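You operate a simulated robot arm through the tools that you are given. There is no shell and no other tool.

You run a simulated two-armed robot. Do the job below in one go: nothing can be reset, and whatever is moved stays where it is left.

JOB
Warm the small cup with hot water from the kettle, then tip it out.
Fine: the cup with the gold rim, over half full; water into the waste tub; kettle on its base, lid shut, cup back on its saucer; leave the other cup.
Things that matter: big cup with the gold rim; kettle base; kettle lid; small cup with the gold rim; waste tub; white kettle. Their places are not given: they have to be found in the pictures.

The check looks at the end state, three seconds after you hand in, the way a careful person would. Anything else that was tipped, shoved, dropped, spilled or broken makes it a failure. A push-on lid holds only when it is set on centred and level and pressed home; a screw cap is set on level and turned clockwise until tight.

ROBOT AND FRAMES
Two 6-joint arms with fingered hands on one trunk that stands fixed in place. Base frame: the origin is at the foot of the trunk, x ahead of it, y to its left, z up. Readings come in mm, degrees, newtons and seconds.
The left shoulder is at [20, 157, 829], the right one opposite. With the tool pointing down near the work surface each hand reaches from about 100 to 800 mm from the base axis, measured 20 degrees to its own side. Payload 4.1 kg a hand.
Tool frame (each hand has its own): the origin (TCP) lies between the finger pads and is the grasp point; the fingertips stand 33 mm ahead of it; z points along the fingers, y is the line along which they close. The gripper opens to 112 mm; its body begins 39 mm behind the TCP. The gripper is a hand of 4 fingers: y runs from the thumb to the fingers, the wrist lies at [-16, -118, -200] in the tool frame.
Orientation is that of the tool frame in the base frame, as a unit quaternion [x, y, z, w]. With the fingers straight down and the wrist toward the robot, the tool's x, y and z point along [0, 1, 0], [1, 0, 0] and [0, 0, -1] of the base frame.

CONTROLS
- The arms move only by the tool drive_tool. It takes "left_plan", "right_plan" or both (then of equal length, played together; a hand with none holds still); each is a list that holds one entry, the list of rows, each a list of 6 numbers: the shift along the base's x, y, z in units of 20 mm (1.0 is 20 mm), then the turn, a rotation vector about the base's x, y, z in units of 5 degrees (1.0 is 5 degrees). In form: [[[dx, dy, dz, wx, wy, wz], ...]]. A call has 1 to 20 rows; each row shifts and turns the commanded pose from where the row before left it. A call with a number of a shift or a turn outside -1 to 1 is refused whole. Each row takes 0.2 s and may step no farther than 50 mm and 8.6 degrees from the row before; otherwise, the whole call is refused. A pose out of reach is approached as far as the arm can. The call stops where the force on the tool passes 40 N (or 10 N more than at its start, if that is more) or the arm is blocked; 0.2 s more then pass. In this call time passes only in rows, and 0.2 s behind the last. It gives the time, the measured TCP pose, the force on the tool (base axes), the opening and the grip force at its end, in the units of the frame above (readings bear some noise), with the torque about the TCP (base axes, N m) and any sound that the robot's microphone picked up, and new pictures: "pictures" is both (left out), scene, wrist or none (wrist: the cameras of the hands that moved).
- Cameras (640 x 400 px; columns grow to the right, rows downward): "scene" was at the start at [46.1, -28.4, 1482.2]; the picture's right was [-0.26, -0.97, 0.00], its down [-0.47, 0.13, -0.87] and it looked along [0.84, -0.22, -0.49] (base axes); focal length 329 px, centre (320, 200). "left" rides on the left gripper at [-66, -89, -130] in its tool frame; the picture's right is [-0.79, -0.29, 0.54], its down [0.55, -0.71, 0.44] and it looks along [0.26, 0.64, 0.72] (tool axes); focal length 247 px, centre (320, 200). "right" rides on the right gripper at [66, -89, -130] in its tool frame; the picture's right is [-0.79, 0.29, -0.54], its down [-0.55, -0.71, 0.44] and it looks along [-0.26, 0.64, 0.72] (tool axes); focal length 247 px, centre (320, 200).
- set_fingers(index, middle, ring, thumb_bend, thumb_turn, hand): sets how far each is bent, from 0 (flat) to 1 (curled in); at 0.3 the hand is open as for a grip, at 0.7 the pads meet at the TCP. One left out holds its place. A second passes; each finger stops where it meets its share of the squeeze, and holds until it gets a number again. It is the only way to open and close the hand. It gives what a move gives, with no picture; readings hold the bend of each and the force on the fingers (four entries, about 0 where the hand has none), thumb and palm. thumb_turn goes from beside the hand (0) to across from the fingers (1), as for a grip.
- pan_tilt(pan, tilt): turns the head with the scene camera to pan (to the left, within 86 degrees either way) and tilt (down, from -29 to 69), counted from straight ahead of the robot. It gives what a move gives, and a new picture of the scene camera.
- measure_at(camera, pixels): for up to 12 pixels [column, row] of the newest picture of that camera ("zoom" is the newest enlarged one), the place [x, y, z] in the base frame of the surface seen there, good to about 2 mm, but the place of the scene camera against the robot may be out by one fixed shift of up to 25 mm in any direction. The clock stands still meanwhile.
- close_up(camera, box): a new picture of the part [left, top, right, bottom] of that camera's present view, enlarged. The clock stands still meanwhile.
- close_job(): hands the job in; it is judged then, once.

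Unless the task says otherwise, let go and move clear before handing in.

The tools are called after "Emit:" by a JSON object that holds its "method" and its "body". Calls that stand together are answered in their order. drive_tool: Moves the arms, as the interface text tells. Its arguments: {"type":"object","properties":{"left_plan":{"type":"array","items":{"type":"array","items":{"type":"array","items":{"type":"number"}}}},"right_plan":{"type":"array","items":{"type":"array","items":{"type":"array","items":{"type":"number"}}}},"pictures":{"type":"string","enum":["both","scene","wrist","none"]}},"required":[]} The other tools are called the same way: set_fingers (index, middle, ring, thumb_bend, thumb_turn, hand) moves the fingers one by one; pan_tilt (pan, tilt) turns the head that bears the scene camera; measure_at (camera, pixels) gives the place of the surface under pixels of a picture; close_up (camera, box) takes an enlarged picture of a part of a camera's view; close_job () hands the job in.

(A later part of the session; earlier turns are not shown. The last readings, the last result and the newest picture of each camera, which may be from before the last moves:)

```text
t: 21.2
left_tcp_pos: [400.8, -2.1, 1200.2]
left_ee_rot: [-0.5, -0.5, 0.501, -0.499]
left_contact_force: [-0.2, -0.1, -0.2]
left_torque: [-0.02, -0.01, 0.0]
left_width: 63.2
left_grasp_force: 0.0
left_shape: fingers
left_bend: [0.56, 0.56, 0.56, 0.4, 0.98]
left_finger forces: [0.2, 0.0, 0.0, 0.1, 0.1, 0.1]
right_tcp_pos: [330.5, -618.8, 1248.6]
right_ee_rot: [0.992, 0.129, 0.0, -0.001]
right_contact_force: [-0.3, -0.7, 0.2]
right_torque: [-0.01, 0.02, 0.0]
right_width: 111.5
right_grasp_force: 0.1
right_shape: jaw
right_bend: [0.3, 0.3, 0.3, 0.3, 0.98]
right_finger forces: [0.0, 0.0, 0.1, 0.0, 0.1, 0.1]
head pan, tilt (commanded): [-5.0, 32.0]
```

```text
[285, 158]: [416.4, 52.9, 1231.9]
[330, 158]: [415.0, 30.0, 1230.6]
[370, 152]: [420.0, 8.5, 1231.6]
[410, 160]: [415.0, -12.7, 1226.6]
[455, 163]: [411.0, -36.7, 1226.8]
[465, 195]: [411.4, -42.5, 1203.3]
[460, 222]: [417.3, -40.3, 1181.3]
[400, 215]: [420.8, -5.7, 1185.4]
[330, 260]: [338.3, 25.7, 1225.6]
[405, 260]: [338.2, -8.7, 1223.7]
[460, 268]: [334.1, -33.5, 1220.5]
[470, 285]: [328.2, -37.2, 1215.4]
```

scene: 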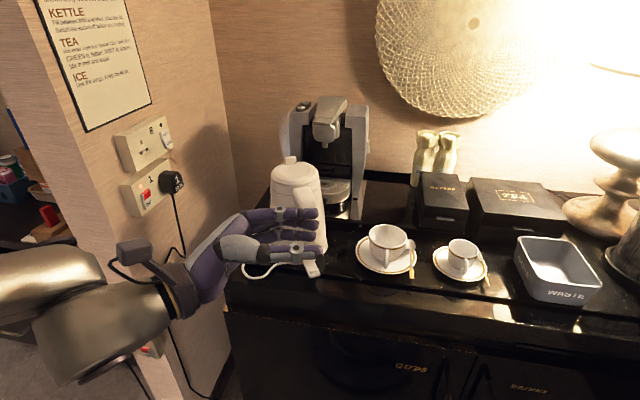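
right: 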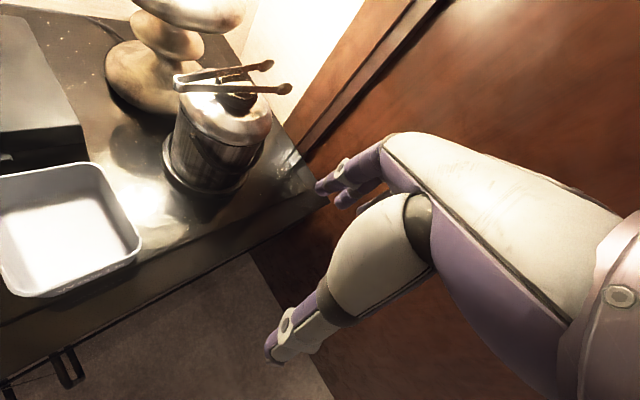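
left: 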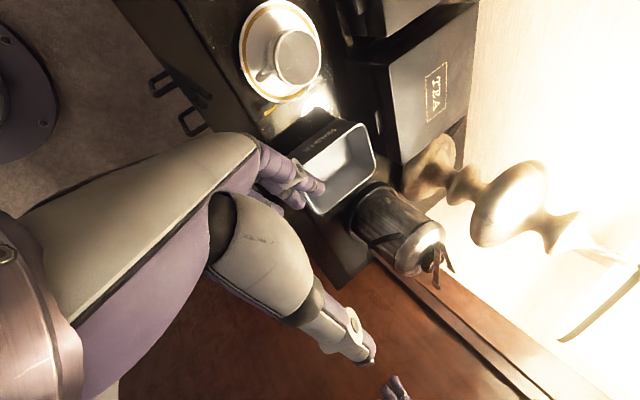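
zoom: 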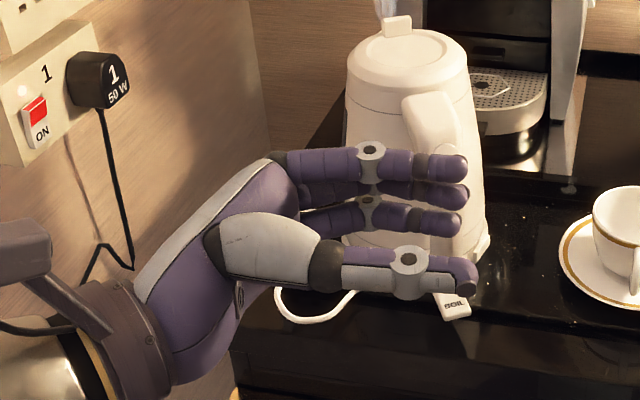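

The index, middle and ring fingers sit about 10 mm above, 10 mm below and 30 mm below the TCP, with inner faces about 22–30 mm out, so they fit the gap if I offset slightly toward the robot. I'll move the left hand to a pre-grasp point left of the handle, near (574,72,1055).

Emit:
{"method": "drive_tool", "body": {"left_plan": [[[0.25, 0.9375, -0.583, 0, 0, 0.5167], [0.25, 0.9375, -0.583, 0, 0, 0.5167], [0.25, 0.9375, -0.583, 0, 0, 0.5167], [0.25, 0.9375, -0.583, 0, 0, 0.5167], [0.25, 0.9375, -0.583, 0, 0, 0.5167], [0.25, 0.9375, -0.583, 0, 0, 0.5167], [0.899, -0.239, -0.469, 0, 0, 0], [0.899, -0.239, -0.469, 0, 0, 0], [0.899, -0.239, -0.469, 0, 0, 0], [0.899, -0.239, -0.469, 0, 0, 0], [0.899, -0.239, -0.469, 0, 0, 0], [0.899, -0.239, -0.469, 0, 0, 0], [0.899, -0.239, -0.469, 0, 0, 0], [0.899, -0.239, -0.469, 0, 0, 0]]], "pictures": "both"}}

Emit:
{"method": "close_up", "body": {"camera": "left", "box": [220, 80, 400, 240]}}

Emit:
{"method": "close_up", "body": {"camera": "scene", "box": [220, 150, 350, 290]}}

```text
t: 24.2
left_tcp_pos: [574.3, 74.0, 1055.0]
left_ee_rot: [0.429, 0.563, -0.428, 0.562]
left_contact_force: [-0.4, 0.4, 0.3]
left_torque: [0.04, -0.02, 0.0]
left_width: 62.8
left_grasp_force: 0.1
left_shape: fingers
left_bend: [0.56, 0.56, 0.56, 0.4, 0.98]
left_finger forces: [0.0, 0.1, 0.1, 0.0, 0.0, 0.0]
right_tcp_pos: [330.7, -618.9, 1249.3]
right_ee_rot: [0.992, 0.129, 0.0, 0.001]
right_contact_force: [-0.4, -1.4, 0.5]
right_torque: [-0.01, -0.03, -0.02]
right_width: 111.7
right_grasp_force: 0.1
right_shape: jaw
right_bend: [0.3, 0.3, 0.3, 0.3, 0.98]
right_finger forces: [0.0, 0.0, 0.1, 0.0, 0.0, 0.0]
head pan, tilt (commanded): [-5.0, 32.0]
```

scene: 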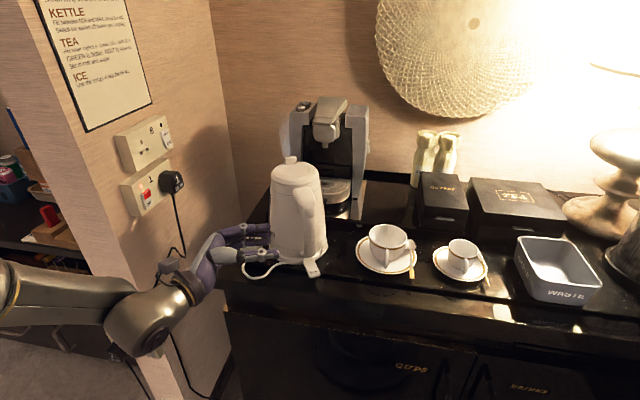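
left: 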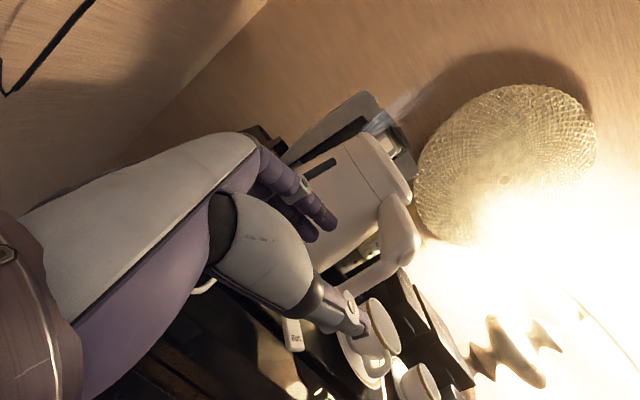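

```text
2.50 times, centred on (310, 160) of left
```

zoom: 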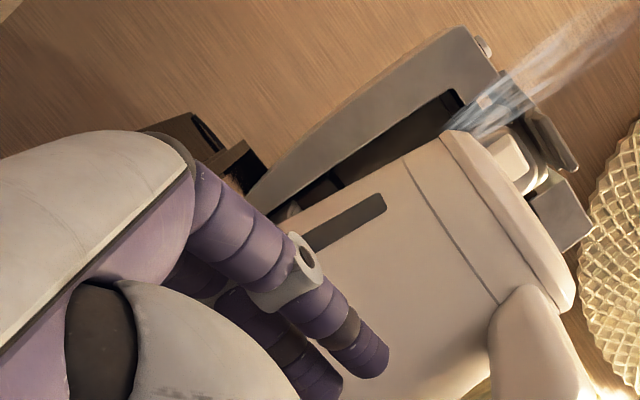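

```text
2.86 times, centred on (285, 220) of scene
```

zoom: 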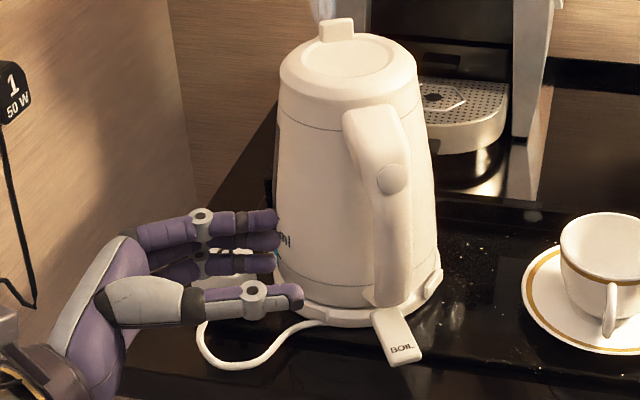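

The fingers are left of the kettle and level with the handle. I'll zoom in on the handle and fingertips in the left camera to check alignment before sliding in.

Emit:
{"method": "close_up", "body": {"camera": "left", "box": [270, 170, 430, 300]}}

```text
3.08 times, centred on (350, 235) of left
```

zoom: 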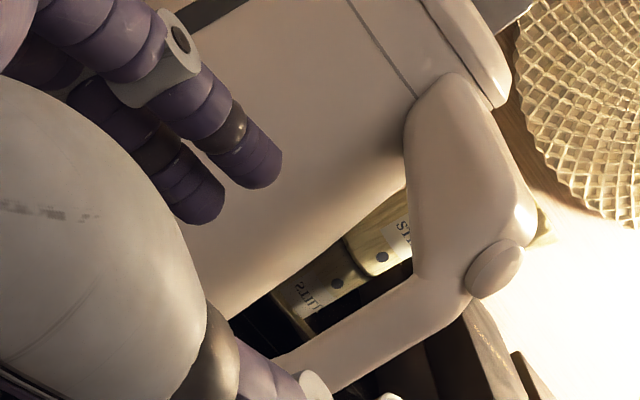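

Emit:
{"method": "measure_at", "body": {"camera": "zoom", "pixels": [[345, 329], [365, 372], [355, 350], [400, 292], [420, 320], [414, 250], [440, 290], [300, 358], [265, 165], [205, 210], [495, 270], [330, 235]]}}

Emit:
{"method": "measure_at", "body": {"camera": "zoom", "pixels": [[350, 232], [300, 268], [250, 308], [400, 190], [380, 362], [310, 385], [450, 200], [520, 220], [335, 340], [390, 305], [410, 240], [430, 310]]}}

```text
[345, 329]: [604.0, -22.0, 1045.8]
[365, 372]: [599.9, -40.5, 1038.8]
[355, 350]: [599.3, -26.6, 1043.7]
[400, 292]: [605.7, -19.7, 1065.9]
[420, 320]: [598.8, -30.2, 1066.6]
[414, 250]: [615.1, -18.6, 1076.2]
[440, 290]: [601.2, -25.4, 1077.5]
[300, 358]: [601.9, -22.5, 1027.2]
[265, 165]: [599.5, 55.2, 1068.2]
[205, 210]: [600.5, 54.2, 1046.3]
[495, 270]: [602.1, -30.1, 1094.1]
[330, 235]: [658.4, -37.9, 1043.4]
```

```text
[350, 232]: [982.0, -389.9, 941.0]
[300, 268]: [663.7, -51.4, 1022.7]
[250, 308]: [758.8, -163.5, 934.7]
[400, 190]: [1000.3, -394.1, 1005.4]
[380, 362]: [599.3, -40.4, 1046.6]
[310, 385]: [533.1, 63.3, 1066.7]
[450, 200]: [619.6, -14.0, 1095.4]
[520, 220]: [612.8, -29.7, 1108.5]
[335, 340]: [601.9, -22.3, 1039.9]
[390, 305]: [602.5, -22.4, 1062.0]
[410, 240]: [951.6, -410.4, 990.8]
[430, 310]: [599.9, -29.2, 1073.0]
```

The bar's front face is at about u=567 along the kettle's forward direction, and the fingertips' inner faces run about 20 mm ahead of the TCP. I'll open the fingers slightly and slide 55 mm toward the handle, tips still short of the bar.

Emit:
{"method": "set_fingers", "body": {"hand": "left", "index": 0.55, "middle": 0.55, "ring": 0.55, "thumb_bend": 0.38}}

Emit:
{"method": "drive_tool", "body": {"left_plan": [[[0.193, -0.898, 0, 0, 0, 0], [0.193, -0.898, 0, 0, 0, 0], [0.193, -0.898, 0, 0, 0, 0]]], "pictures": "both"}}

Emit:
{"method": "close_up", "body": {"camera": "left", "box": [270, 130, 430, 300]}}

Emit:
{"method": "close_up", "body": {"camera": "scene", "box": [250, 170, 350, 280]}}

```text
t: 25.2
left_tcp_pos: [574.3, 75.4, 1053.5]
left_ee_rot: [0.428, 0.562, -0.429, 0.563]
left_contact_force: [0.2, 0.1, -0.9]
left_torque: [-0.01, 0.02, -0.02]
left_width: 66.8
left_grasp_force: 0.1
left_shape: fingers
left_bend: [0.55, 0.55, 0.55, 0.38, 0.98]
left_finger forces: [0.1, 0.0, 0.0, 0.1, 0.1, 0.0]
right_tcp_pos: [330.7, -620.1, 1249.8]
right_ee_rot: [0.992, 0.13, -0.001, 0.0]
right_contact_force: [-0.6, -0.5, 0.3]
right_torque: [0.03, -0.01, -0.01]
right_width: 111.9
right_grasp_force: 0.1
right_shape: jaw
right_bend: [0.3, 0.3, 0.3, 0.3, 0.98]
right_finger forces: [0.0, 0.0, 0.0, 0.0, 0.0, 0.0]
head pan, tilt (commanded): [-5.0, 32.0]
```

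```text
t: 26.0
left_tcp_pos: [585.7, 19.5, 1054.3]
left_ee_rot: [0.428, 0.562, -0.429, 0.563]
left_contact_force: [0.4, -0.3, 0.6]
left_torque: [0.03, 0.0, 0.01]
left_width: 66.7
left_grasp_force: 0.1
left_shape: fingers
left_bend: [0.55, 0.55, 0.55, 0.38, 0.98]
left_finger forces: [0.0, 0.0, 0.0, 0.0, 0.1, 0.0]
right_tcp_pos: [329.8, -618.9, 1248.7]
right_ee_rot: [0.992, 0.129, 0.0, 0.0]
right_contact_force: [0.4, 0.2, 0.5]
right_torque: [-0.01, -0.04, 0.01]
right_width: 111.6
right_grasp_force: 0.1
right_shape: jaw
right_bend: [0.3, 0.3, 0.3, 0.3, 0.98]
right_finger forces: [0.0, 0.0, 0.0, 0.0, 0.1, 0.0]
head pan, tilt (commanded): [-5.0, 32.0]
```

scene: 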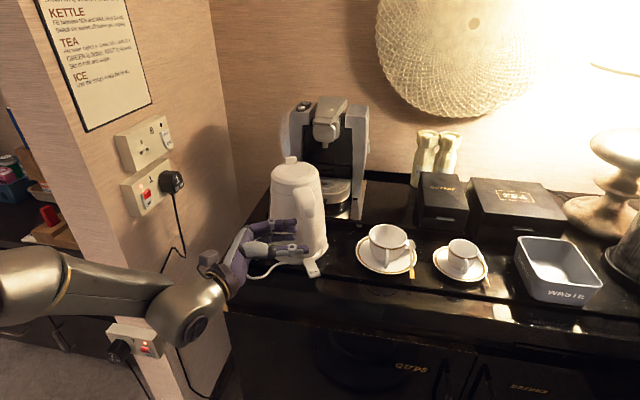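
left: 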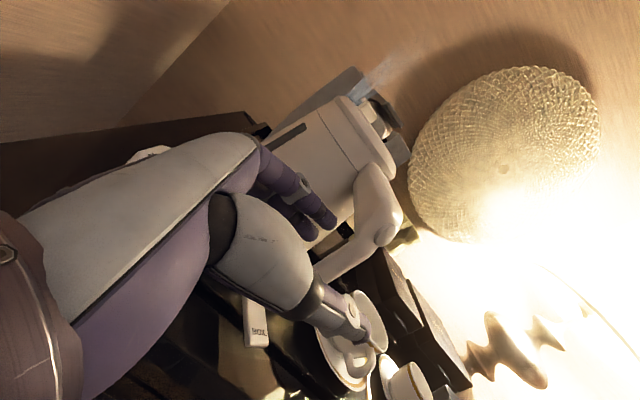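

```text
2.35 times, centred on (350, 215) of left
```

zoom: 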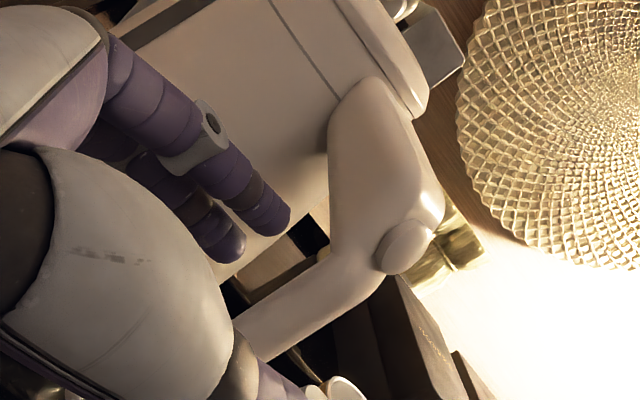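

```text
3.64 times, centred on (300, 225) of scene
```

zoom: 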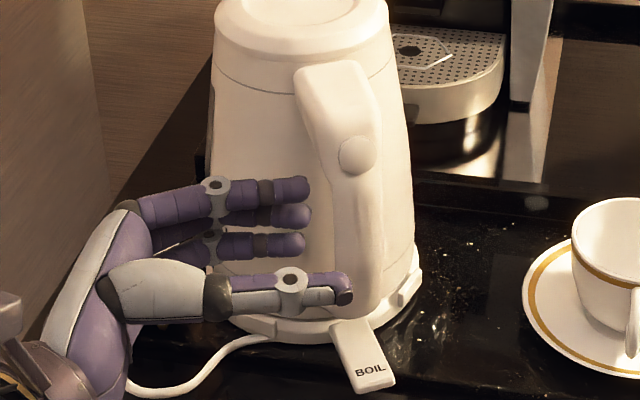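

The fingertips are lined up just left of the gap, and my ray estimates show the gap open from u≈590 to 620 at z≈1058–1080. I'll lower 4 mm and slide 28 mm in, watching the force.

Emit:
{"method": "drive_tool", "body": {"left_plan": [[[0, 0, -0.2, 0, 0, 0], [0.187, -0.6745, 0, 0, 0, 0], [0.187, -0.6745, 0, 0, 0, 0]]], "pictures": "both"}}

Emit:
{"method": "close_up", "body": {"camera": "left", "box": [270, 130, 430, 300]}}

Emit:
{"method": "close_up", "body": {"camera": "scene", "box": [250, 170, 350, 280]}}

```text
t: 26.8
left_tcp_pos: [591.9, -9.3, 1051.8]
left_ee_rot: [0.428, 0.563, -0.429, 0.562]
left_contact_force: [-0.3, 0.6, 0.9]
left_torque: [0.0, 0.0, 0.0]
left_width: 66.7
left_grasp_force: 0.0
left_shape: fingers
left_bend: [0.55, 0.55, 0.55, 0.38, 0.98]
left_finger forces: [0.0, 0.0, 0.1, 0.0, 0.0, 0.1]
right_tcp_pos: [329.6, -619.8, 1249.7]
right_ee_rot: [0.992, 0.129, 0.0, 0.0]
right_contact_force: [0.0, -0.5, 0.0]
right_torque: [-0.06, -0.01, 0.01]
right_width: 111.7
right_grasp_force: 0.0
right_shape: jaw
right_bend: [0.3, 0.3, 0.3, 0.3, 0.98]
right_finger forces: [0.0, 0.1, 0.0, 0.0, 0.1, 0.0]
head pan, tilt (commanded): [-5.0, 32.0]
```

scene: 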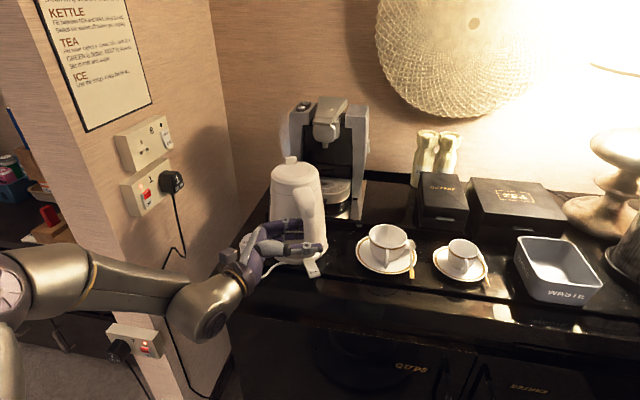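
left: 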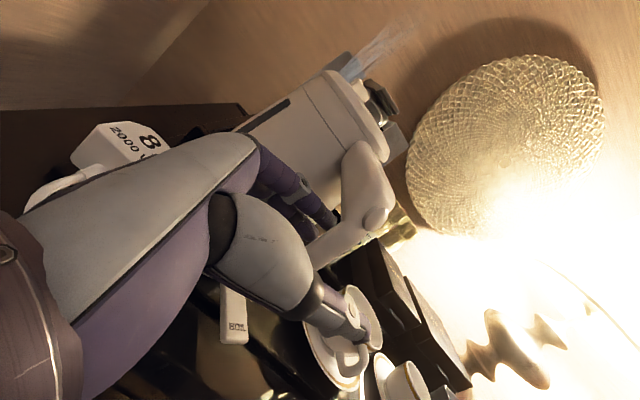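

```text
2.35 times, centred on (350, 215) of left
```

zoom: 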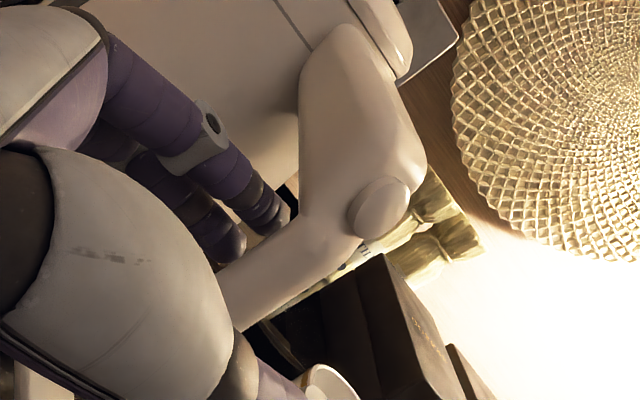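

```text
3.64 times, centred on (300, 225) of scene
```

zoom: 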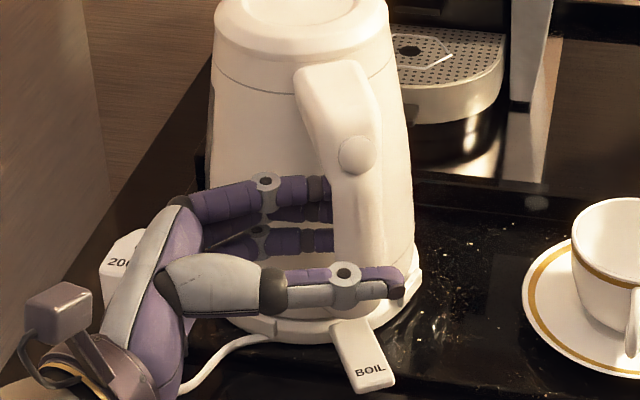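

The tips have slipped behind the bar with no contact force. I'll slide the remaining 27 mm so the bar sits at the TCP.

Emit:
{"method": "drive_tool", "body": {"left_plan": [[[0.18, -0.65, 0, 0, 0, 0], [0.18, -0.65, 0, 0, 0, 0]]], "pictures": "both"}}

Emit:
{"method": "close_up", "body": {"camera": "scene", "box": [250, 170, 350, 280]}}

Emit:
{"method": "close_up", "body": {"camera": "left", "box": [250, 100, 430, 300]}}

```text
t: 27.4
left_tcp_pos: [599.5, -35.7, 1049.7]
left_ee_rot: [0.428, 0.563, -0.428, 0.563]
left_contact_force: [-3.2, 2.0, -0.2]
left_torque: [0.04, 0.04, 0.17]
left_width: 66.5
left_grasp_force: 2.0
left_shape: fingers
left_bend: [0.55, 0.56, 0.55, 0.38, 0.98]
left_finger forces: [0.1, 3.5, 0.0, 0.1, 0.0, 0.1]
right_tcp_pos: [330.7, -620.0, 1250.0]
right_ee_rot: [0.992, 0.129, 0.0, 0.0]
right_contact_force: [0.0, -0.3, 0.1]
right_torque: [0.01, -0.01, 0.03]
right_width: 111.6
right_grasp_force: 0.0
right_shape: jaw
right_bend: [0.3, 0.3, 0.3, 0.3, 0.98]
right_finger forces: [0.0, 0.0, 0.1, 0.0, 0.1, 0.0]
head pan, tilt (commanded): [-5.0, 32.0]
```

scene: 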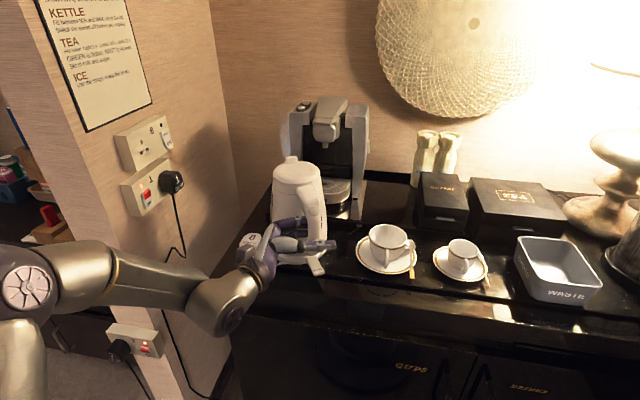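
left: 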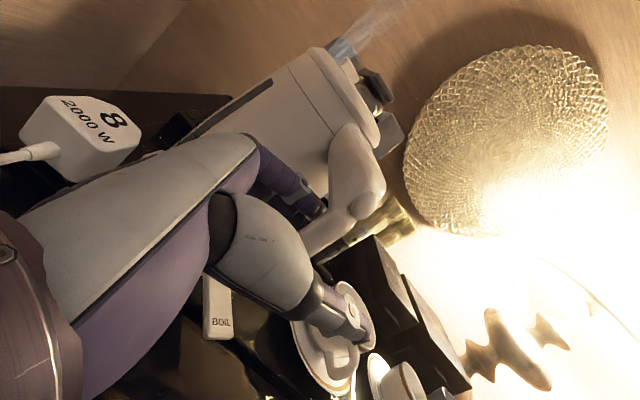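

```text
3.64 times, centred on (300, 225) of scene
```

zoom: 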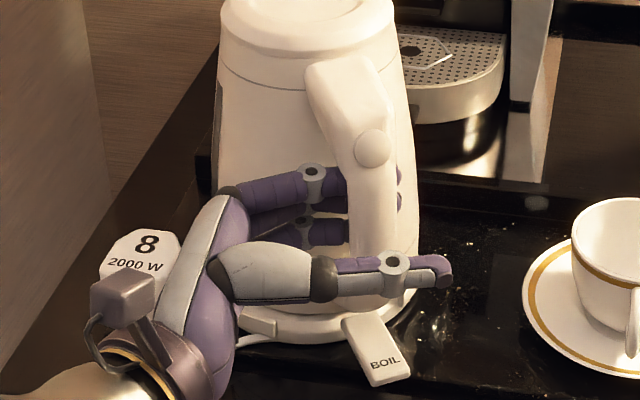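

```text
2.00 times, centred on (340, 200) of left
```

zoom: 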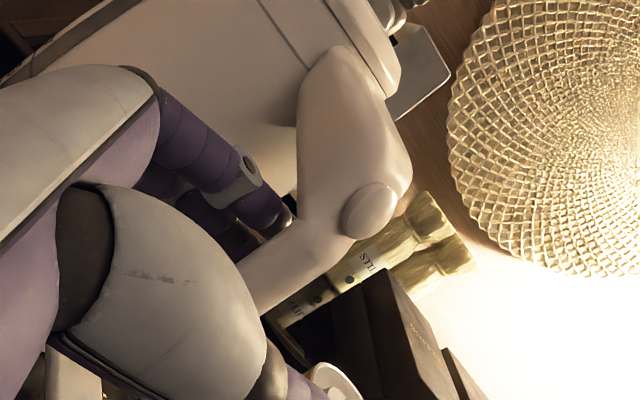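

Reading: middle finger 3.5 N and TCP force (-3.2, 2.0), and in the scene zoom the kettle with its base slid a few mm right (BOIL tab from (362,350) to (375,350)). A finger is touching the body, so I'll stop and measure before closing.

Emit:
{"method": "close_up", "body": {"camera": "scene", "box": [250, 170, 350, 280]}}

Emit:
{"method": "measure_at", "body": {"camera": "zoom", "pixels": [[376, 350], [372, 148], [365, 215], [345, 90], [395, 175], [398, 200], [440, 268], [355, 215], [380, 220], [310, 30], [350, 265], [245, 265]]}}

Emit:
{"method": "measure_at", "body": {"camera": "left", "pixels": [[330, 230], [320, 240], [345, 215], [358, 203], [322, 205], [318, 225], [345, 165], [335, 130], [320, 80], [330, 45], [218, 310], [345, 315]]}}

```text
3.64 times, centred on (300, 225) of scene
```

zoom: 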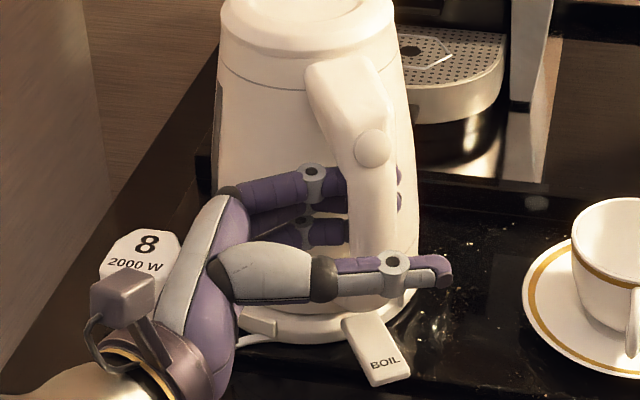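

```text
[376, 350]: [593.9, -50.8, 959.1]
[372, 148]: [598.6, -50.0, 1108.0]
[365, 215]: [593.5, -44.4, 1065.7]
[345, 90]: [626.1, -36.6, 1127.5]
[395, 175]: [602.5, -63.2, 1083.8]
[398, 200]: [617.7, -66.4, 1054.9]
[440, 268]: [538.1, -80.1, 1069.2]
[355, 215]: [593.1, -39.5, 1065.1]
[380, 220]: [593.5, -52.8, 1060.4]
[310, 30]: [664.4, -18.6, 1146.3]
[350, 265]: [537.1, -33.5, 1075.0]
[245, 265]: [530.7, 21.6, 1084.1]
```

```text
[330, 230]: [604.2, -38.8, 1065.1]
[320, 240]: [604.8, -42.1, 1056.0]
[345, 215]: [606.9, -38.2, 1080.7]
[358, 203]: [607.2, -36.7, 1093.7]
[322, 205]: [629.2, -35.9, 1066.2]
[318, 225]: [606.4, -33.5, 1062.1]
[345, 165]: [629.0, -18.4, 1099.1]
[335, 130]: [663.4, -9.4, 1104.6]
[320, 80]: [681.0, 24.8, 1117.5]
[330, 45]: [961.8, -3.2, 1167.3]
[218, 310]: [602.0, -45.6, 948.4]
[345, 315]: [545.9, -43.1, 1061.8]
```

The bar's front face is about 5 mm ahead of the TCP and the index inner face about 29 mm ahead, so the bar is between thumb and fingers while the finger backs touch the body. I'll curl the fingers a little to relieve that contact and bring the thumb nearer.

Emit:
{"method": "set_fingers", "body": {"hand": "left", "index": 0.58, "middle": 0.58, "ring": 0.58, "thumb_bend": 0.55}}

Emit:
{"method": "close_up", "body": {"camera": "scene", "box": [250, 170, 350, 280]}}

```text
t: 28.4
left_tcp_pos: [599.5, -35.3, 1050.6]
left_ee_rot: [0.429, 0.563, -0.428, 0.562]
left_contact_force: [0.6, -0.7, -0.8]
left_torque: [0.01, 0.05, 0.03]
left_width: 41.7
left_grasp_force: 0.2
left_shape: fingers
left_bend: [0.57, 0.57, 0.57, 0.55, 0.98]
left_finger forces: [0.3, 0.1, 0.1, 0.0, 0.0, 0.0]
right_tcp_pos: [330.8, -619.4, 1249.9]
right_ee_rot: [0.992, 0.129, -0.001, 0.0]
right_contact_force: [0.8, 0.3, -0.2]
right_torque: [0.0, -0.01, 0.01]
right_width: 111.8
right_grasp_force: 0.1
right_shape: jaw
right_bend: [0.3, 0.3, 0.3, 0.3, 0.98]
right_finger forces: [0.1, 0.0, 0.0, 0.0, 0.1, 0.0]
head pan, tilt (commanded): [-5.0, 32.0]
```

```text
3.64 times, centred on (300, 225) of scene
```

zoom: 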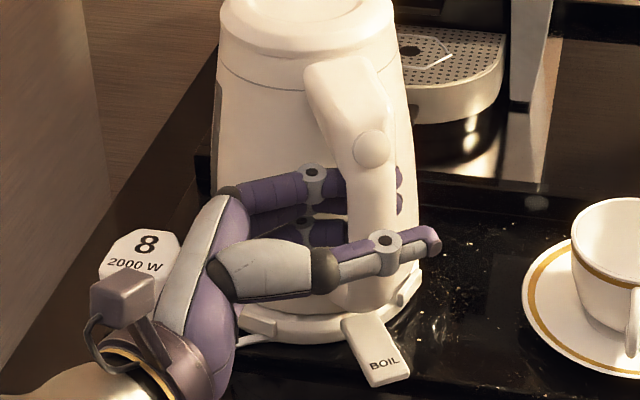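

All fingers now read 0.57 with about 0.3 N at the index, so they have just reached the inside of the bar and the TCP force is near zero. I'll nudge the hand 2.5 mm forward and re-close so the bar is better centred.

Emit:
{"method": "drive_tool", "body": {"left_plan": [[[0.12, 0.033, 0, 0, 0, 0]]], "pictures": "none"}}

Emit:
{"method": "set_fingers", "body": {"hand": "left", "index": 0.59, "middle": 0.59, "ring": 0.59, "thumb_bend": 0.62}}

Emit:
{"method": "drive_tool", "body": {"left_plan": [[[0.12, 0.033, 0, 0, 0, 0]]], "pictures": "none"}}

Emit:
{"method": "set_fingers", "body": {"hand": "left", "index": 0.61, "middle": 0.61, "ring": 0.61, "thumb_bend": 0.66}}

Emit:
{"method": "close_up", "body": {"camera": "scene", "box": [250, 170, 350, 280]}}

```text
t: 28.8
left_tcp_pos: [601.4, -34.7, 1050.8]
left_ee_rot: [0.429, 0.562, -0.429, 0.562]
left_contact_force: [-4.9, 0.2, 1.5]
left_torque: [0.03, -0.01, 0.18]
left_width: 41.5
left_grasp_force: 2.7
left_shape: fingers
left_bend: [0.57, 0.58, 0.57, 0.55, 0.98]
left_finger forces: [0.0, 5.8, 0.1, 0.0, 0.0, 0.0]
right_tcp_pos: [329.7, -619.9, 1249.4]
right_ee_rot: [0.992, 0.129, 0.0, -0.001]
right_contact_force: [-0.3, 0.9, 0.7]
right_torque: [-0.02, 0.0, 0.06]
right_width: 111.4
right_grasp_force: 0.0
right_shape: jaw
right_bend: [0.3, 0.3, 0.3, 0.3, 0.98]
right_finger forces: [0.0, 0.0, 0.0, 0.1, 0.0, 0.0]
head pan, tilt (commanded): [-5.0, 32.0]
```

```text
t: 29.8
left_tcp_pos: [602.2, -33.9, 1050.2]
left_ee_rot: [0.428, 0.563, -0.428, 0.562]
left_contact_force: [-2.5, 0.8, 1.8]
left_torque: [0.06, -0.03, 0.22]
left_width: 29.6
left_grasp_force: 3.1
left_shape: fingers
left_bend: [0.58, 0.59, 0.59, 0.62, 0.98]
left_finger forces: [0.6, 4.9, 0.1, 0.1, 0.0, 0.0]
right_tcp_pos: [329.2, -619.0, 1249.0]
right_ee_rot: [0.992, 0.129, 0.0, 0.0]
right_contact_force: [-0.2, -0.3, -0.5]
right_torque: [-0.03, -0.02, 0.01]
right_width: 111.6
right_grasp_force: 0.1
right_shape: jaw
right_bend: [0.3, 0.3, 0.3, 0.3, 0.98]
right_finger forces: [0.0, 0.0, 0.1, 0.0, 0.0, 0.1]
head pan, tilt (commanded): [-5.0, 32.0]
```

```text
t: 30.2
left_tcp_pos: [604.0, -33.0, 1051.1]
left_ee_rot: [0.428, 0.562, -0.429, 0.563]
left_contact_force: [-6.7, 2.3, 0.5]
left_torque: [0.08, 0.08, 0.48]
left_width: 29.2
left_grasp_force: 5.8
left_shape: fingers
left_bend: [0.59, 0.6, 0.59, 0.62, 0.98]
left_finger forces: [0.2, 11.3, 0.0, 0.0, 0.0, 0.0]
right_tcp_pos: [331.1, -618.8, 1249.9]
right_ee_rot: [0.992, 0.128, 0.0, 0.0]
right_contact_force: [0.2, 0.0, 0.7]
right_torque: [0.02, -0.01, -0.02]
right_width: 111.5
right_grasp_force: 0.0
right_shape: jaw
right_bend: [0.3, 0.3, 0.3, 0.3, 0.98]
right_finger forces: [0.1, 0.1, 0.1, 0.0, 0.0, 0.0]
head pan, tilt (commanded): [-5.0, 32.0]
```

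```text
t: 31.2
left_tcp_pos: [603.8, -33.4, 1050.3]
left_ee_rot: [0.429, 0.562, -0.429, 0.563]
left_contact_force: [-4.3, 4.1, 0.9]
left_torque: [0.04, 0.03, 0.47]
left_width: 22.3
left_grasp_force: 5.4
left_shape: fingers
left_bend: [0.6, 0.61, 0.61, 0.66, 0.98]
left_finger forces: [1.0, 10.4, 0.1, 0.0, 0.0, 0.1]
right_tcp_pos: [329.5, -618.0, 1249.1]
right_ee_rot: [0.992, 0.129, -0.001, 0.0]
right_contact_force: [0.0, -0.7, 0.1]
right_torque: [-0.01, 0.02, -0.03]
right_width: 111.8
right_grasp_force: 0.0
right_shape: jaw
right_bend: [0.3, 0.3, 0.3, 0.3, 0.98]
right_finger forces: [0.1, 0.0, 0.0, 0.0, 0.0, 0.0]
head pan, tilt (commanded): [-5.0, 32.0]
```

```text
3.64 times, centred on (300, 225) of scene
```

zoom: 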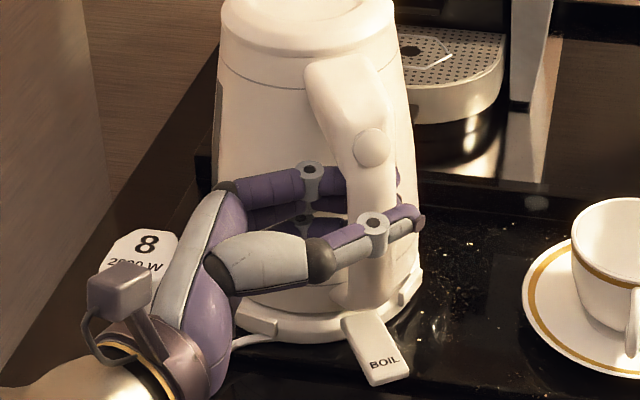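

The middle finger reads about 10 N with tool force (-4.3, 4.1), so its knuckle is pressing the kettle body on the left. Turning the hand about 8° counter-clockwise around the bar should swing the knuckles clear.

Emit:
{"method": "drive_tool", "body": {"left_plan": [[[0, 0, 0, 0, 0, 0.8], [0, 0, 0, 0, 0, 0.8]]], "pictures": "none"}}

Emit:
{"method": "close_up", "body": {"camera": "scene", "box": [250, 170, 350, 280]}}

Emit:
{"method": "close_up", "body": {"camera": "left", "box": [240, 120, 400, 300]}}

```text
t: 31.8
left_tcp_pos: [604.5, -33.3, 1050.8]
left_ee_rot: [0.388, 0.591, -0.388, 0.591]
left_contact_force: [0.3, 0.5, -0.4]
left_torque: [0.01, -0.01, 0.02]
left_width: 20.6
left_grasp_force: 0.1
left_shape: fingers
left_bend: [0.61, 0.61, 0.61, 0.66, 0.98]
left_finger forces: [0.0, 0.0, 0.0, 0.1, 0.1, 0.0]
right_tcp_pos: [331.9, -619.7, 1249.1]
right_ee_rot: [0.992, 0.129, 0.0, 0.001]
right_contact_force: [0.5, -0.7, 0.4]
right_torque: [0.03, 0.0, 0.0]
right_width: 111.6
right_grasp_force: 0.2
right_shape: jaw
right_bend: [0.3, 0.3, 0.3, 0.3, 0.98]
right_finger forces: [0.0, 0.0, 0.1, 0.0, 0.0, 0.1]
head pan, tilt (commanded): [-5.0, 32.0]
```

```text
3.64 times, centred on (300, 225) of scene
```

zoom: 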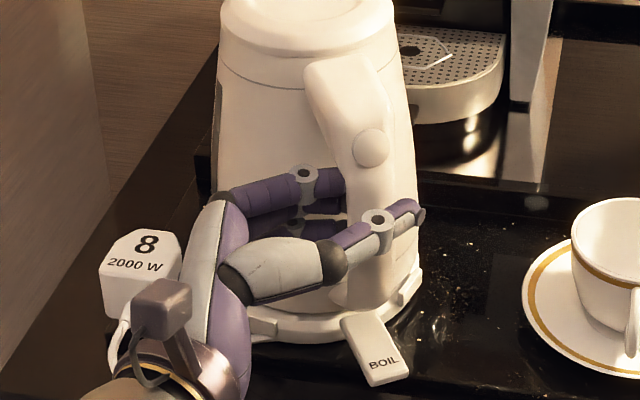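

```text
2.22 times, centred on (320, 210) of left
```

zoom: 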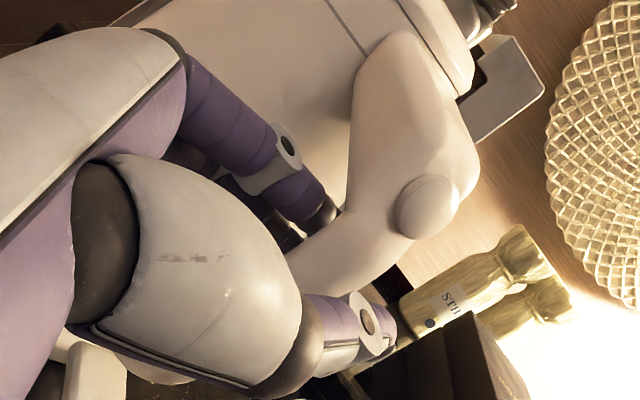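

All contact forces dropped to zero, so the hand is free around the bar. I'll close onto it gradually with fingers and thumb together.

Emit:
{"method": "set_fingers", "body": {"hand": "left", "index": 0.63, "middle": 0.63, "ring": 0.63, "thumb_bend": 0.68}}

Emit:
{"method": "set_fingers", "body": {"hand": "left", "index": 0.65, "middle": 0.65, "ring": 0.65, "thumb_bend": 0.7}}

Emit:
{"method": "close_up", "body": {"camera": "scene", "box": [250, 170, 350, 280]}}

```text
t: 32.8
left_tcp_pos: [605.1, -32.8, 1050.4]
left_ee_rot: [0.388, 0.591, -0.388, 0.591]
left_contact_force: [1.0, 0.3, 0.6]
left_torque: [-0.02, -0.01, 0.04]
left_width: 16.8
left_grasp_force: 0.8
left_shape: fingers
left_bend: [0.62, 0.63, 0.63, 0.68, 0.98]
left_finger forces: [0.5, 0.3, 0.1, 0.0, 0.1, 0.0]
right_tcp_pos: [331.0, -619.2, 1248.9]
right_ee_rot: [0.992, 0.129, 0.0, 0.0]
right_contact_force: [0.3, 0.4, 0.0]
right_torque: [-0.01, -0.01, 0.0]
right_width: 111.8
right_grasp_force: 0.1
right_shape: jaw
right_bend: [0.3, 0.3, 0.3, 0.3, 0.98]
right_finger forces: [0.0, 0.1, 0.0, 0.1, 0.0, 0.0]
head pan, tilt (commanded): [-5.0, 32.0]
```

```text
t: 33.8
left_tcp_pos: [603.9, -32.9, 1051.1]
left_ee_rot: [0.388, 0.591, -0.388, 0.591]
left_contact_force: [2.4, 0.6, 0.2]
left_torque: [0.03, -0.01, 0.05]
left_width: 14.8
left_grasp_force: 3.0
left_shape: fingers
left_bend: [0.63, 0.64, 0.64, 0.68, 0.98]
left_finger forces: [1.7, 1.3, 1.0, 0.0, 1.8, 0.0]
right_tcp_pos: [330.2, -618.3, 1248.9]
right_ee_rot: [0.992, 0.129, 0.0, 0.0]
right_contact_force: [-0.2, -0.7, 0.5]
right_torque: [0.01, -0.01, -0.02]
right_width: 111.7
right_grasp_force: 0.1
right_shape: jaw
right_bend: [0.3, 0.3, 0.3, 0.3, 0.98]
right_finger forces: [0.1, 0.1, 0.0, 0.0, 0.1, 0.0]
head pan, tilt (commanded): [-5.0, 32.0]
```

```text
3.64 times, centred on (300, 225) of scene
```

zoom: 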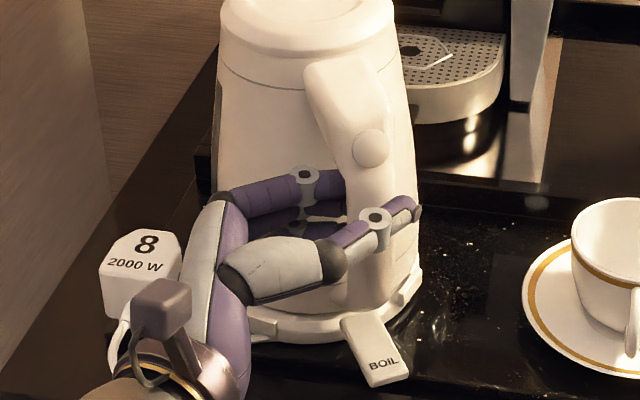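

All fingers and the thumb are now lightly touching the bar (1.0–1.8 N) and the kettle hasn't moved. I'll squeeze firmly.

Emit:
{"method": "set_fingers", "body": {"hand": "left", "index": 0.8, "middle": 0.8, "ring": 0.8, "thumb_bend": 0.85}}

Emit:
{"method": "set_fingers", "body": {"hand": "left", "index": 1.0, "middle": 1.0, "ring": 1.0, "thumb_bend": 1.0}}

Emit:
{"method": "close_up", "body": {"camera": "scene", "box": [250, 170, 350, 280]}}

```text
t: 34.8
left_tcp_pos: [603.4, -33.7, 1050.0]
left_ee_rot: [0.388, 0.591, -0.388, 0.591]
left_contact_force: [3.3, 1.2, 0.0]
left_torque: [0.17, -0.56, -0.09]
left_width: 11.2
left_grasp_force: 29.4
left_shape: fingers
left_bend: [0.71, 0.66, 0.67, 0.69, 0.97]
left_finger forces: [9.3, 10.4, 10.7, 0.1, 27.7, 0.1]
right_tcp_pos: [330.5, -618.8, 1250.2]
right_ee_rot: [0.992, 0.129, 0.001, -0.001]
right_contact_force: [0.4, -0.8, -0.6]
right_torque: [0.01, -0.02, 0.01]
right_width: 112.0
right_grasp_force: 0.1
right_shape: jaw
right_bend: [0.3, 0.3, 0.3, 0.3, 0.98]
right_finger forces: [0.0, 0.1, 0.0, 0.0, 0.0, 0.0]
head pan, tilt (commanded): [-5.0, 32.0]
```

```text
t: 35.8
left_tcp_pos: [605.9, -32.4, 1050.4]
left_ee_rot: [0.387, 0.591, -0.389, 0.591]
left_contact_force: [3.5, 0.0, 0.7]
left_torque: [0.34, -0.48, 0.11]
left_width: 11.4
left_grasp_force: 28.2
left_shape: fingers
left_bend: [0.72, 0.67, 0.71, 0.69, 0.97]
left_finger forces: [9.6, 9.9, 10.3, 0.0, 26.4, 0.1]
right_tcp_pos: [330.2, -618.8, 1248.9]
right_ee_rot: [0.992, 0.13, 0.001, 0.0]
right_contact_force: [-1.1, 0.6, -0.6]
right_torque: [0.0, 0.02, 0.04]
right_width: 111.8
right_grasp_force: 0.1
right_shape: jaw
right_bend: [0.3, 0.3, 0.3, 0.3, 0.98]
right_finger forces: [0.1, 0.0, 0.0, 0.0, 0.0, 0.0]
head pan, tilt (commanded): [-5.0, 32.0]
```

```text
3.64 times, centred on (300, 225) of scene
```

zoom: 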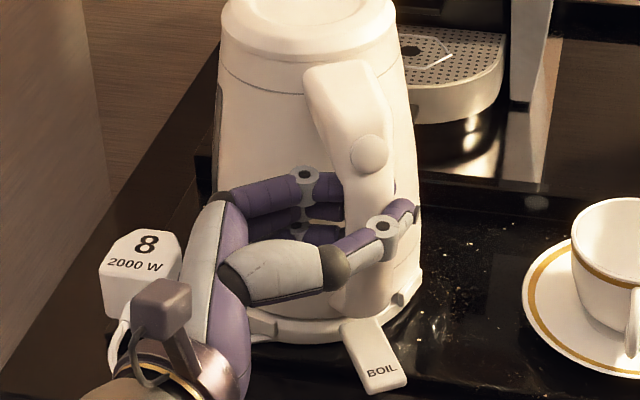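

The grip is about 28 N with all three fingers sharing the load. I'll record reference points on the kettle and base, then lift only 10 mm to see whether the kettle hangs true.

Emit:
{"method": "measure_at", "body": {"camera": "zoom", "pixels": [[380, 372], [370, 153], [340, 85], [310, 30], [225, 25], [395, 25], [412, 280], [265, 322]]}}

Emit:
{"method": "drive_tool", "body": {"left_plan": [[[0, 0, 0.15, 0, 0, 0], [0, 0, 0.15, 0, 0, 0], [0, 0, 0.2, 0, 0, 0]]], "pictures": "none"}}

Emit:
{"method": "close_up", "body": {"camera": "scene", "box": [250, 170, 350, 280]}}

```text
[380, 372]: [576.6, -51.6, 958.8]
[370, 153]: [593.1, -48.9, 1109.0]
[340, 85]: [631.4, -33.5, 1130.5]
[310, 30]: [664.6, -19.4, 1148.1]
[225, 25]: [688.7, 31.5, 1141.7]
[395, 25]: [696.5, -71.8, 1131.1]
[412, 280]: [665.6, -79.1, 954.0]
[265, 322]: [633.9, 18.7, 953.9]
```

```text
t: 36.6
left_tcp_pos: [605.1, -33.1, 1060.8]
left_ee_rot: [0.388, 0.591, -0.388, 0.591]
left_contact_force: [2.4, 1.2, -4.5]
left_torque: [0.34, -0.36, 0.09]
left_width: 11.5
left_grasp_force: 27.0
left_shape: fingers
left_bend: [0.72, 0.67, 0.71, 0.69, 0.97]
left_finger forces: [10.7, 9.5, 9.0, 0.1, 26.4, 0.0]
right_tcp_pos: [330.6, -618.3, 1248.4]
right_ee_rot: [0.992, 0.128, 0.0, 0.0]
right_contact_force: [-0.7, -0.4, 0.6]
right_torque: [0.02, 0.0, 0.0]
right_width: 111.9
right_grasp_force: 0.0
right_shape: jaw
right_bend: [0.3, 0.3, 0.3, 0.3, 0.98]
right_finger forces: [0.0, 0.0, 0.1, 0.1, 0.1, 0.0]
head pan, tilt (commanded): [-5.0, 32.0]
```

```text
3.64 times, centred on (300, 225) of scene
```

zoom: 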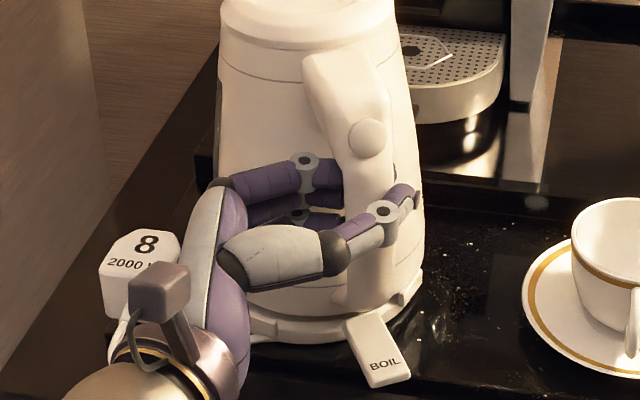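

The tool now carries about 4.5 N and the kettle's back edge seems to be lifting off the base. I'll lift another 20 mm and check its tilt.

Emit:
{"method": "drive_tool", "body": {"left_plan": [[[0, 0, 0.25, 0, 0, 0], [0, 0, 0.25, 0, 0, 0], [0, 0, 0.25, 0, 0, 0], [0, 0, 0.25, 0, 0, 0]]], "pictures": "both"}}

Emit:
{"method": "close_up", "body": {"camera": "scene", "box": [230, 140, 350, 290]}}

```text
t: 37.6
left_tcp_pos: [605.0, -33.4, 1079.2]
left_ee_rot: [0.388, 0.591, -0.388, 0.591]
left_contact_force: [1.6, 0.9, -4.3]
left_torque: [0.17, -0.23, 0.06]
left_width: 11.2
left_grasp_force: 26.7
left_shape: fingers
left_bend: [0.72, 0.72, 0.72, 0.71, 0.96]
left_finger forces: [13.0, 8.4, 6.1, 0.0, 25.7, 0.0]
right_tcp_pos: [330.2, -617.9, 1249.1]
right_ee_rot: [0.992, 0.129, 0.0, 0.0]
right_contact_force: [-0.4, 0.7, -0.6]
right_torque: [0.04, -0.03, 0.04]
right_width: 111.5
right_grasp_force: 0.1
right_shape: jaw
right_bend: [0.3, 0.3, 0.3, 0.3, 0.98]
right_finger forces: [0.1, 0.0, 0.0, 0.0, 0.0, 0.1]
head pan, tilt (commanded): [-5.0, 32.0]
```

scene: 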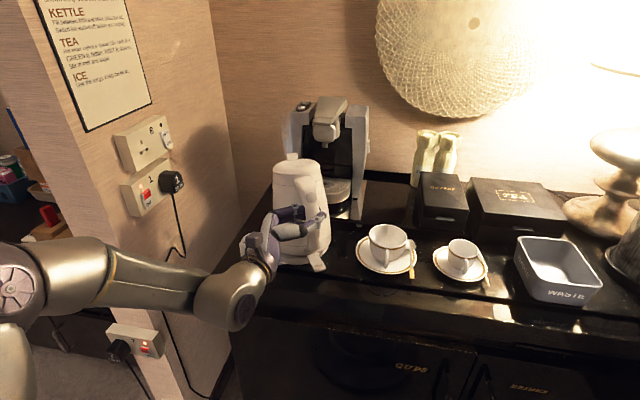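
left: 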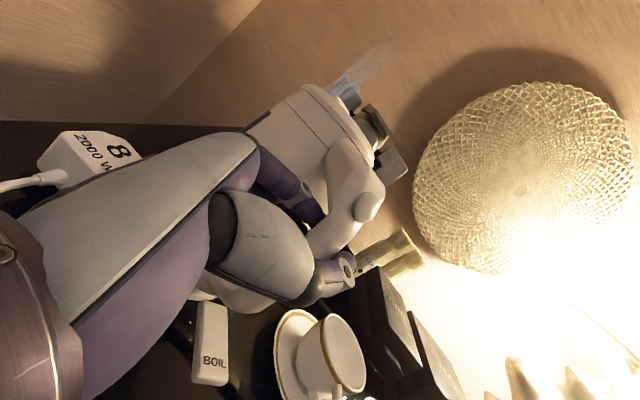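

```text
2.67 times, centred on (290, 215) of scene
```

zoom: 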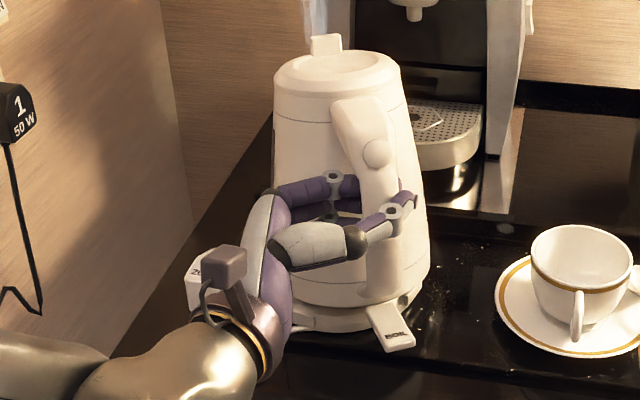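

The tool force stayed near 4.3 N after a 29 mm lift, so the kettle's front edge may still be resting on its base while the handle pivots in my grip. I'll measure the lid's slope to confirm.

Emit:
{"method": "measure_at", "body": {"camera": "zoom", "pixels": [[327, 45], [280, 80], [398, 75], [335, 95], [345, 65], [375, 152], [370, 110], [395, 340], [420, 290], [300, 300], [350, 305], [385, 285]]}}

Emit:
{"method": "close_up", "body": {"camera": "scene", "box": [260, 215, 340, 275]}}

```text
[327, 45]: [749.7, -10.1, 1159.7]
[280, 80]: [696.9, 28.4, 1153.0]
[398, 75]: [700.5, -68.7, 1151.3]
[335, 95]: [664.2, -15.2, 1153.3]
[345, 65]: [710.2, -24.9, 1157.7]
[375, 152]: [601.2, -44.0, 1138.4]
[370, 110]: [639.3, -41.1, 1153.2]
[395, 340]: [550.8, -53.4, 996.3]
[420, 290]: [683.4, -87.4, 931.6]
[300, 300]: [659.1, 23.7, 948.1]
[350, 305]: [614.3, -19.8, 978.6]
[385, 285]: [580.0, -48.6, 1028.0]
```

```text
6.67 times, centred on (300, 245) of scene
```

zoom: 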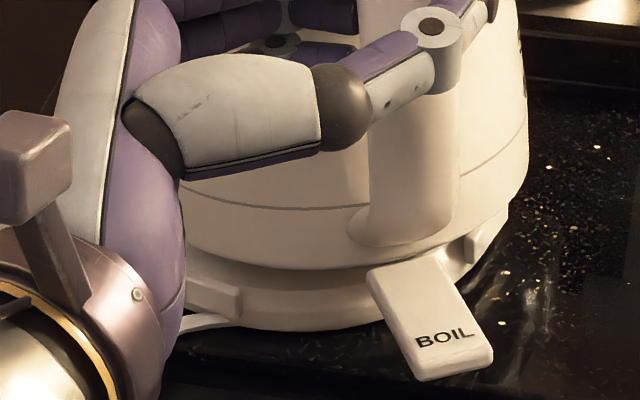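

The lid points confirm it: the kettle has pitched about 8.5° nose-down, pivoting in my grip, so this grasp can't hold it upright. I'll lower it back onto the base and plan a controlled lift where the hand pitches with the kettle. First I'll check the space ahead, around the coffee machine.

Emit:
{"method": "drive_tool", "body": {"left_plan": [[[0, 0, -0.25, 0, 0, 0], [0, 0, -0.25, 0, 0, 0], [0, 0, -0.25, 0, 0, 0], [0, 0, -0.25, 0, 0, 0], [0, 0, -0.25, 0, 0, 0], [0, 0, -0.2, 0, 0, 0]]], "pictures": "none"}}

Emit:
{"method": "close_up", "body": {"camera": "scene", "box": [240, 80, 400, 280]}}

Emit:
{"method": "measure_at", "body": {"camera": "scene", "pixels": [[295, 115], [290, 140], [305, 150], [298, 170], [340, 180], [355, 200], [325, 185], [365, 150], [260, 200], [240, 150], [335, 135], [345, 215]]}}

```text
t: 39.0
left_tcp_pos: [603.9, -32.2, 1053.6]
left_ee_rot: [0.387, 0.589, -0.388, 0.594]
left_contact_force: [-6.4, -0.4, 14.2]
left_torque: [-0.11, -0.72, -0.16]
left_width: 11.2
left_grasp_force: 28.6
left_shape: fingers
left_bend: [0.72, 0.72, 0.72, 0.7, 0.96]
left_finger forces: [7.8, 8.6, 8.9, 0.1, 32.0, 0.0]
right_tcp_pos: [330.2, -618.6, 1249.0]
right_ee_rot: [0.992, 0.129, 0.0, 0.0]
right_contact_force: [-0.5, -1.0, 0.6]
right_torque: [-0.01, -0.03, 0.01]
right_width: 111.5
right_grasp_force: 0.0
right_shape: jaw
right_bend: [0.3, 0.3, 0.3, 0.3, 0.98]
right_finger forces: [0.1, 0.1, 0.1, 0.0, 0.0, 0.0]
head pan, tilt (commanded): [-5.0, 32.0]
```

```text
2.00 times, centred on (320, 180) of scene
```

zoom: 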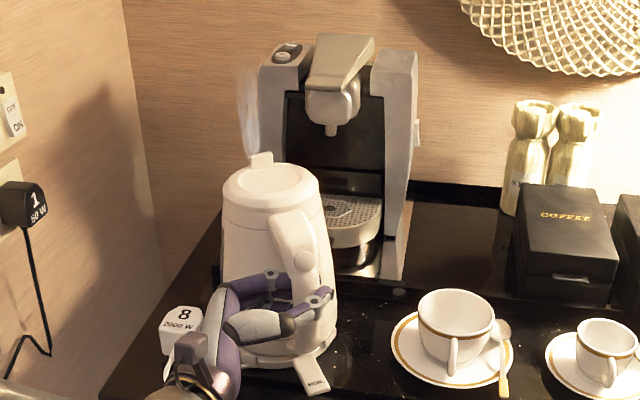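

```text
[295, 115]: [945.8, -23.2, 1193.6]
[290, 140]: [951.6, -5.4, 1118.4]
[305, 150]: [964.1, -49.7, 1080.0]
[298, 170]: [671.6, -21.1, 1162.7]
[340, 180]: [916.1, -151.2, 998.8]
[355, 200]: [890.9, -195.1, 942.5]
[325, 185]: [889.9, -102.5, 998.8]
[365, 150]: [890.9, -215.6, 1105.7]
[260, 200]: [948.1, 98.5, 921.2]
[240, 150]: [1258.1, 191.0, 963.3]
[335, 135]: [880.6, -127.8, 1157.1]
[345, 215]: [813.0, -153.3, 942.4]
```

The hand met 14 N upward near the old height (z 1053.6 vs 1050), so the kettle may not be seated exactly. I'll check the lid's level and the base.

Emit:
{"method": "measure_at", "body": {"camera": "zoom", "pixels": [[258, 160], [228, 190], [315, 185], [270, 205], [275, 180], [304, 258], [290, 225], [312, 372], [330, 340], [245, 360]]}}

Emit:
{"method": "close_up", "body": {"camera": "scene", "box": [250, 200, 350, 280]}}

```text
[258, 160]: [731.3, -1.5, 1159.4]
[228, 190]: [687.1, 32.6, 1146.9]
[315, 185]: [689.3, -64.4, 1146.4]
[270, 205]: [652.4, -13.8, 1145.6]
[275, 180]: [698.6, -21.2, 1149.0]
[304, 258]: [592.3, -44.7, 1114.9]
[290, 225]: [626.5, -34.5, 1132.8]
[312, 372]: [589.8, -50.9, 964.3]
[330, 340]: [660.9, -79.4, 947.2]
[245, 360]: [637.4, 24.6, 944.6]
```

```text
5.00 times, centred on (300, 240) of scene
```

zoom: 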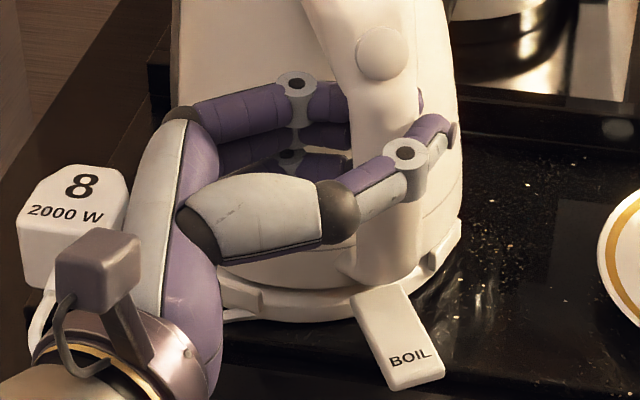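

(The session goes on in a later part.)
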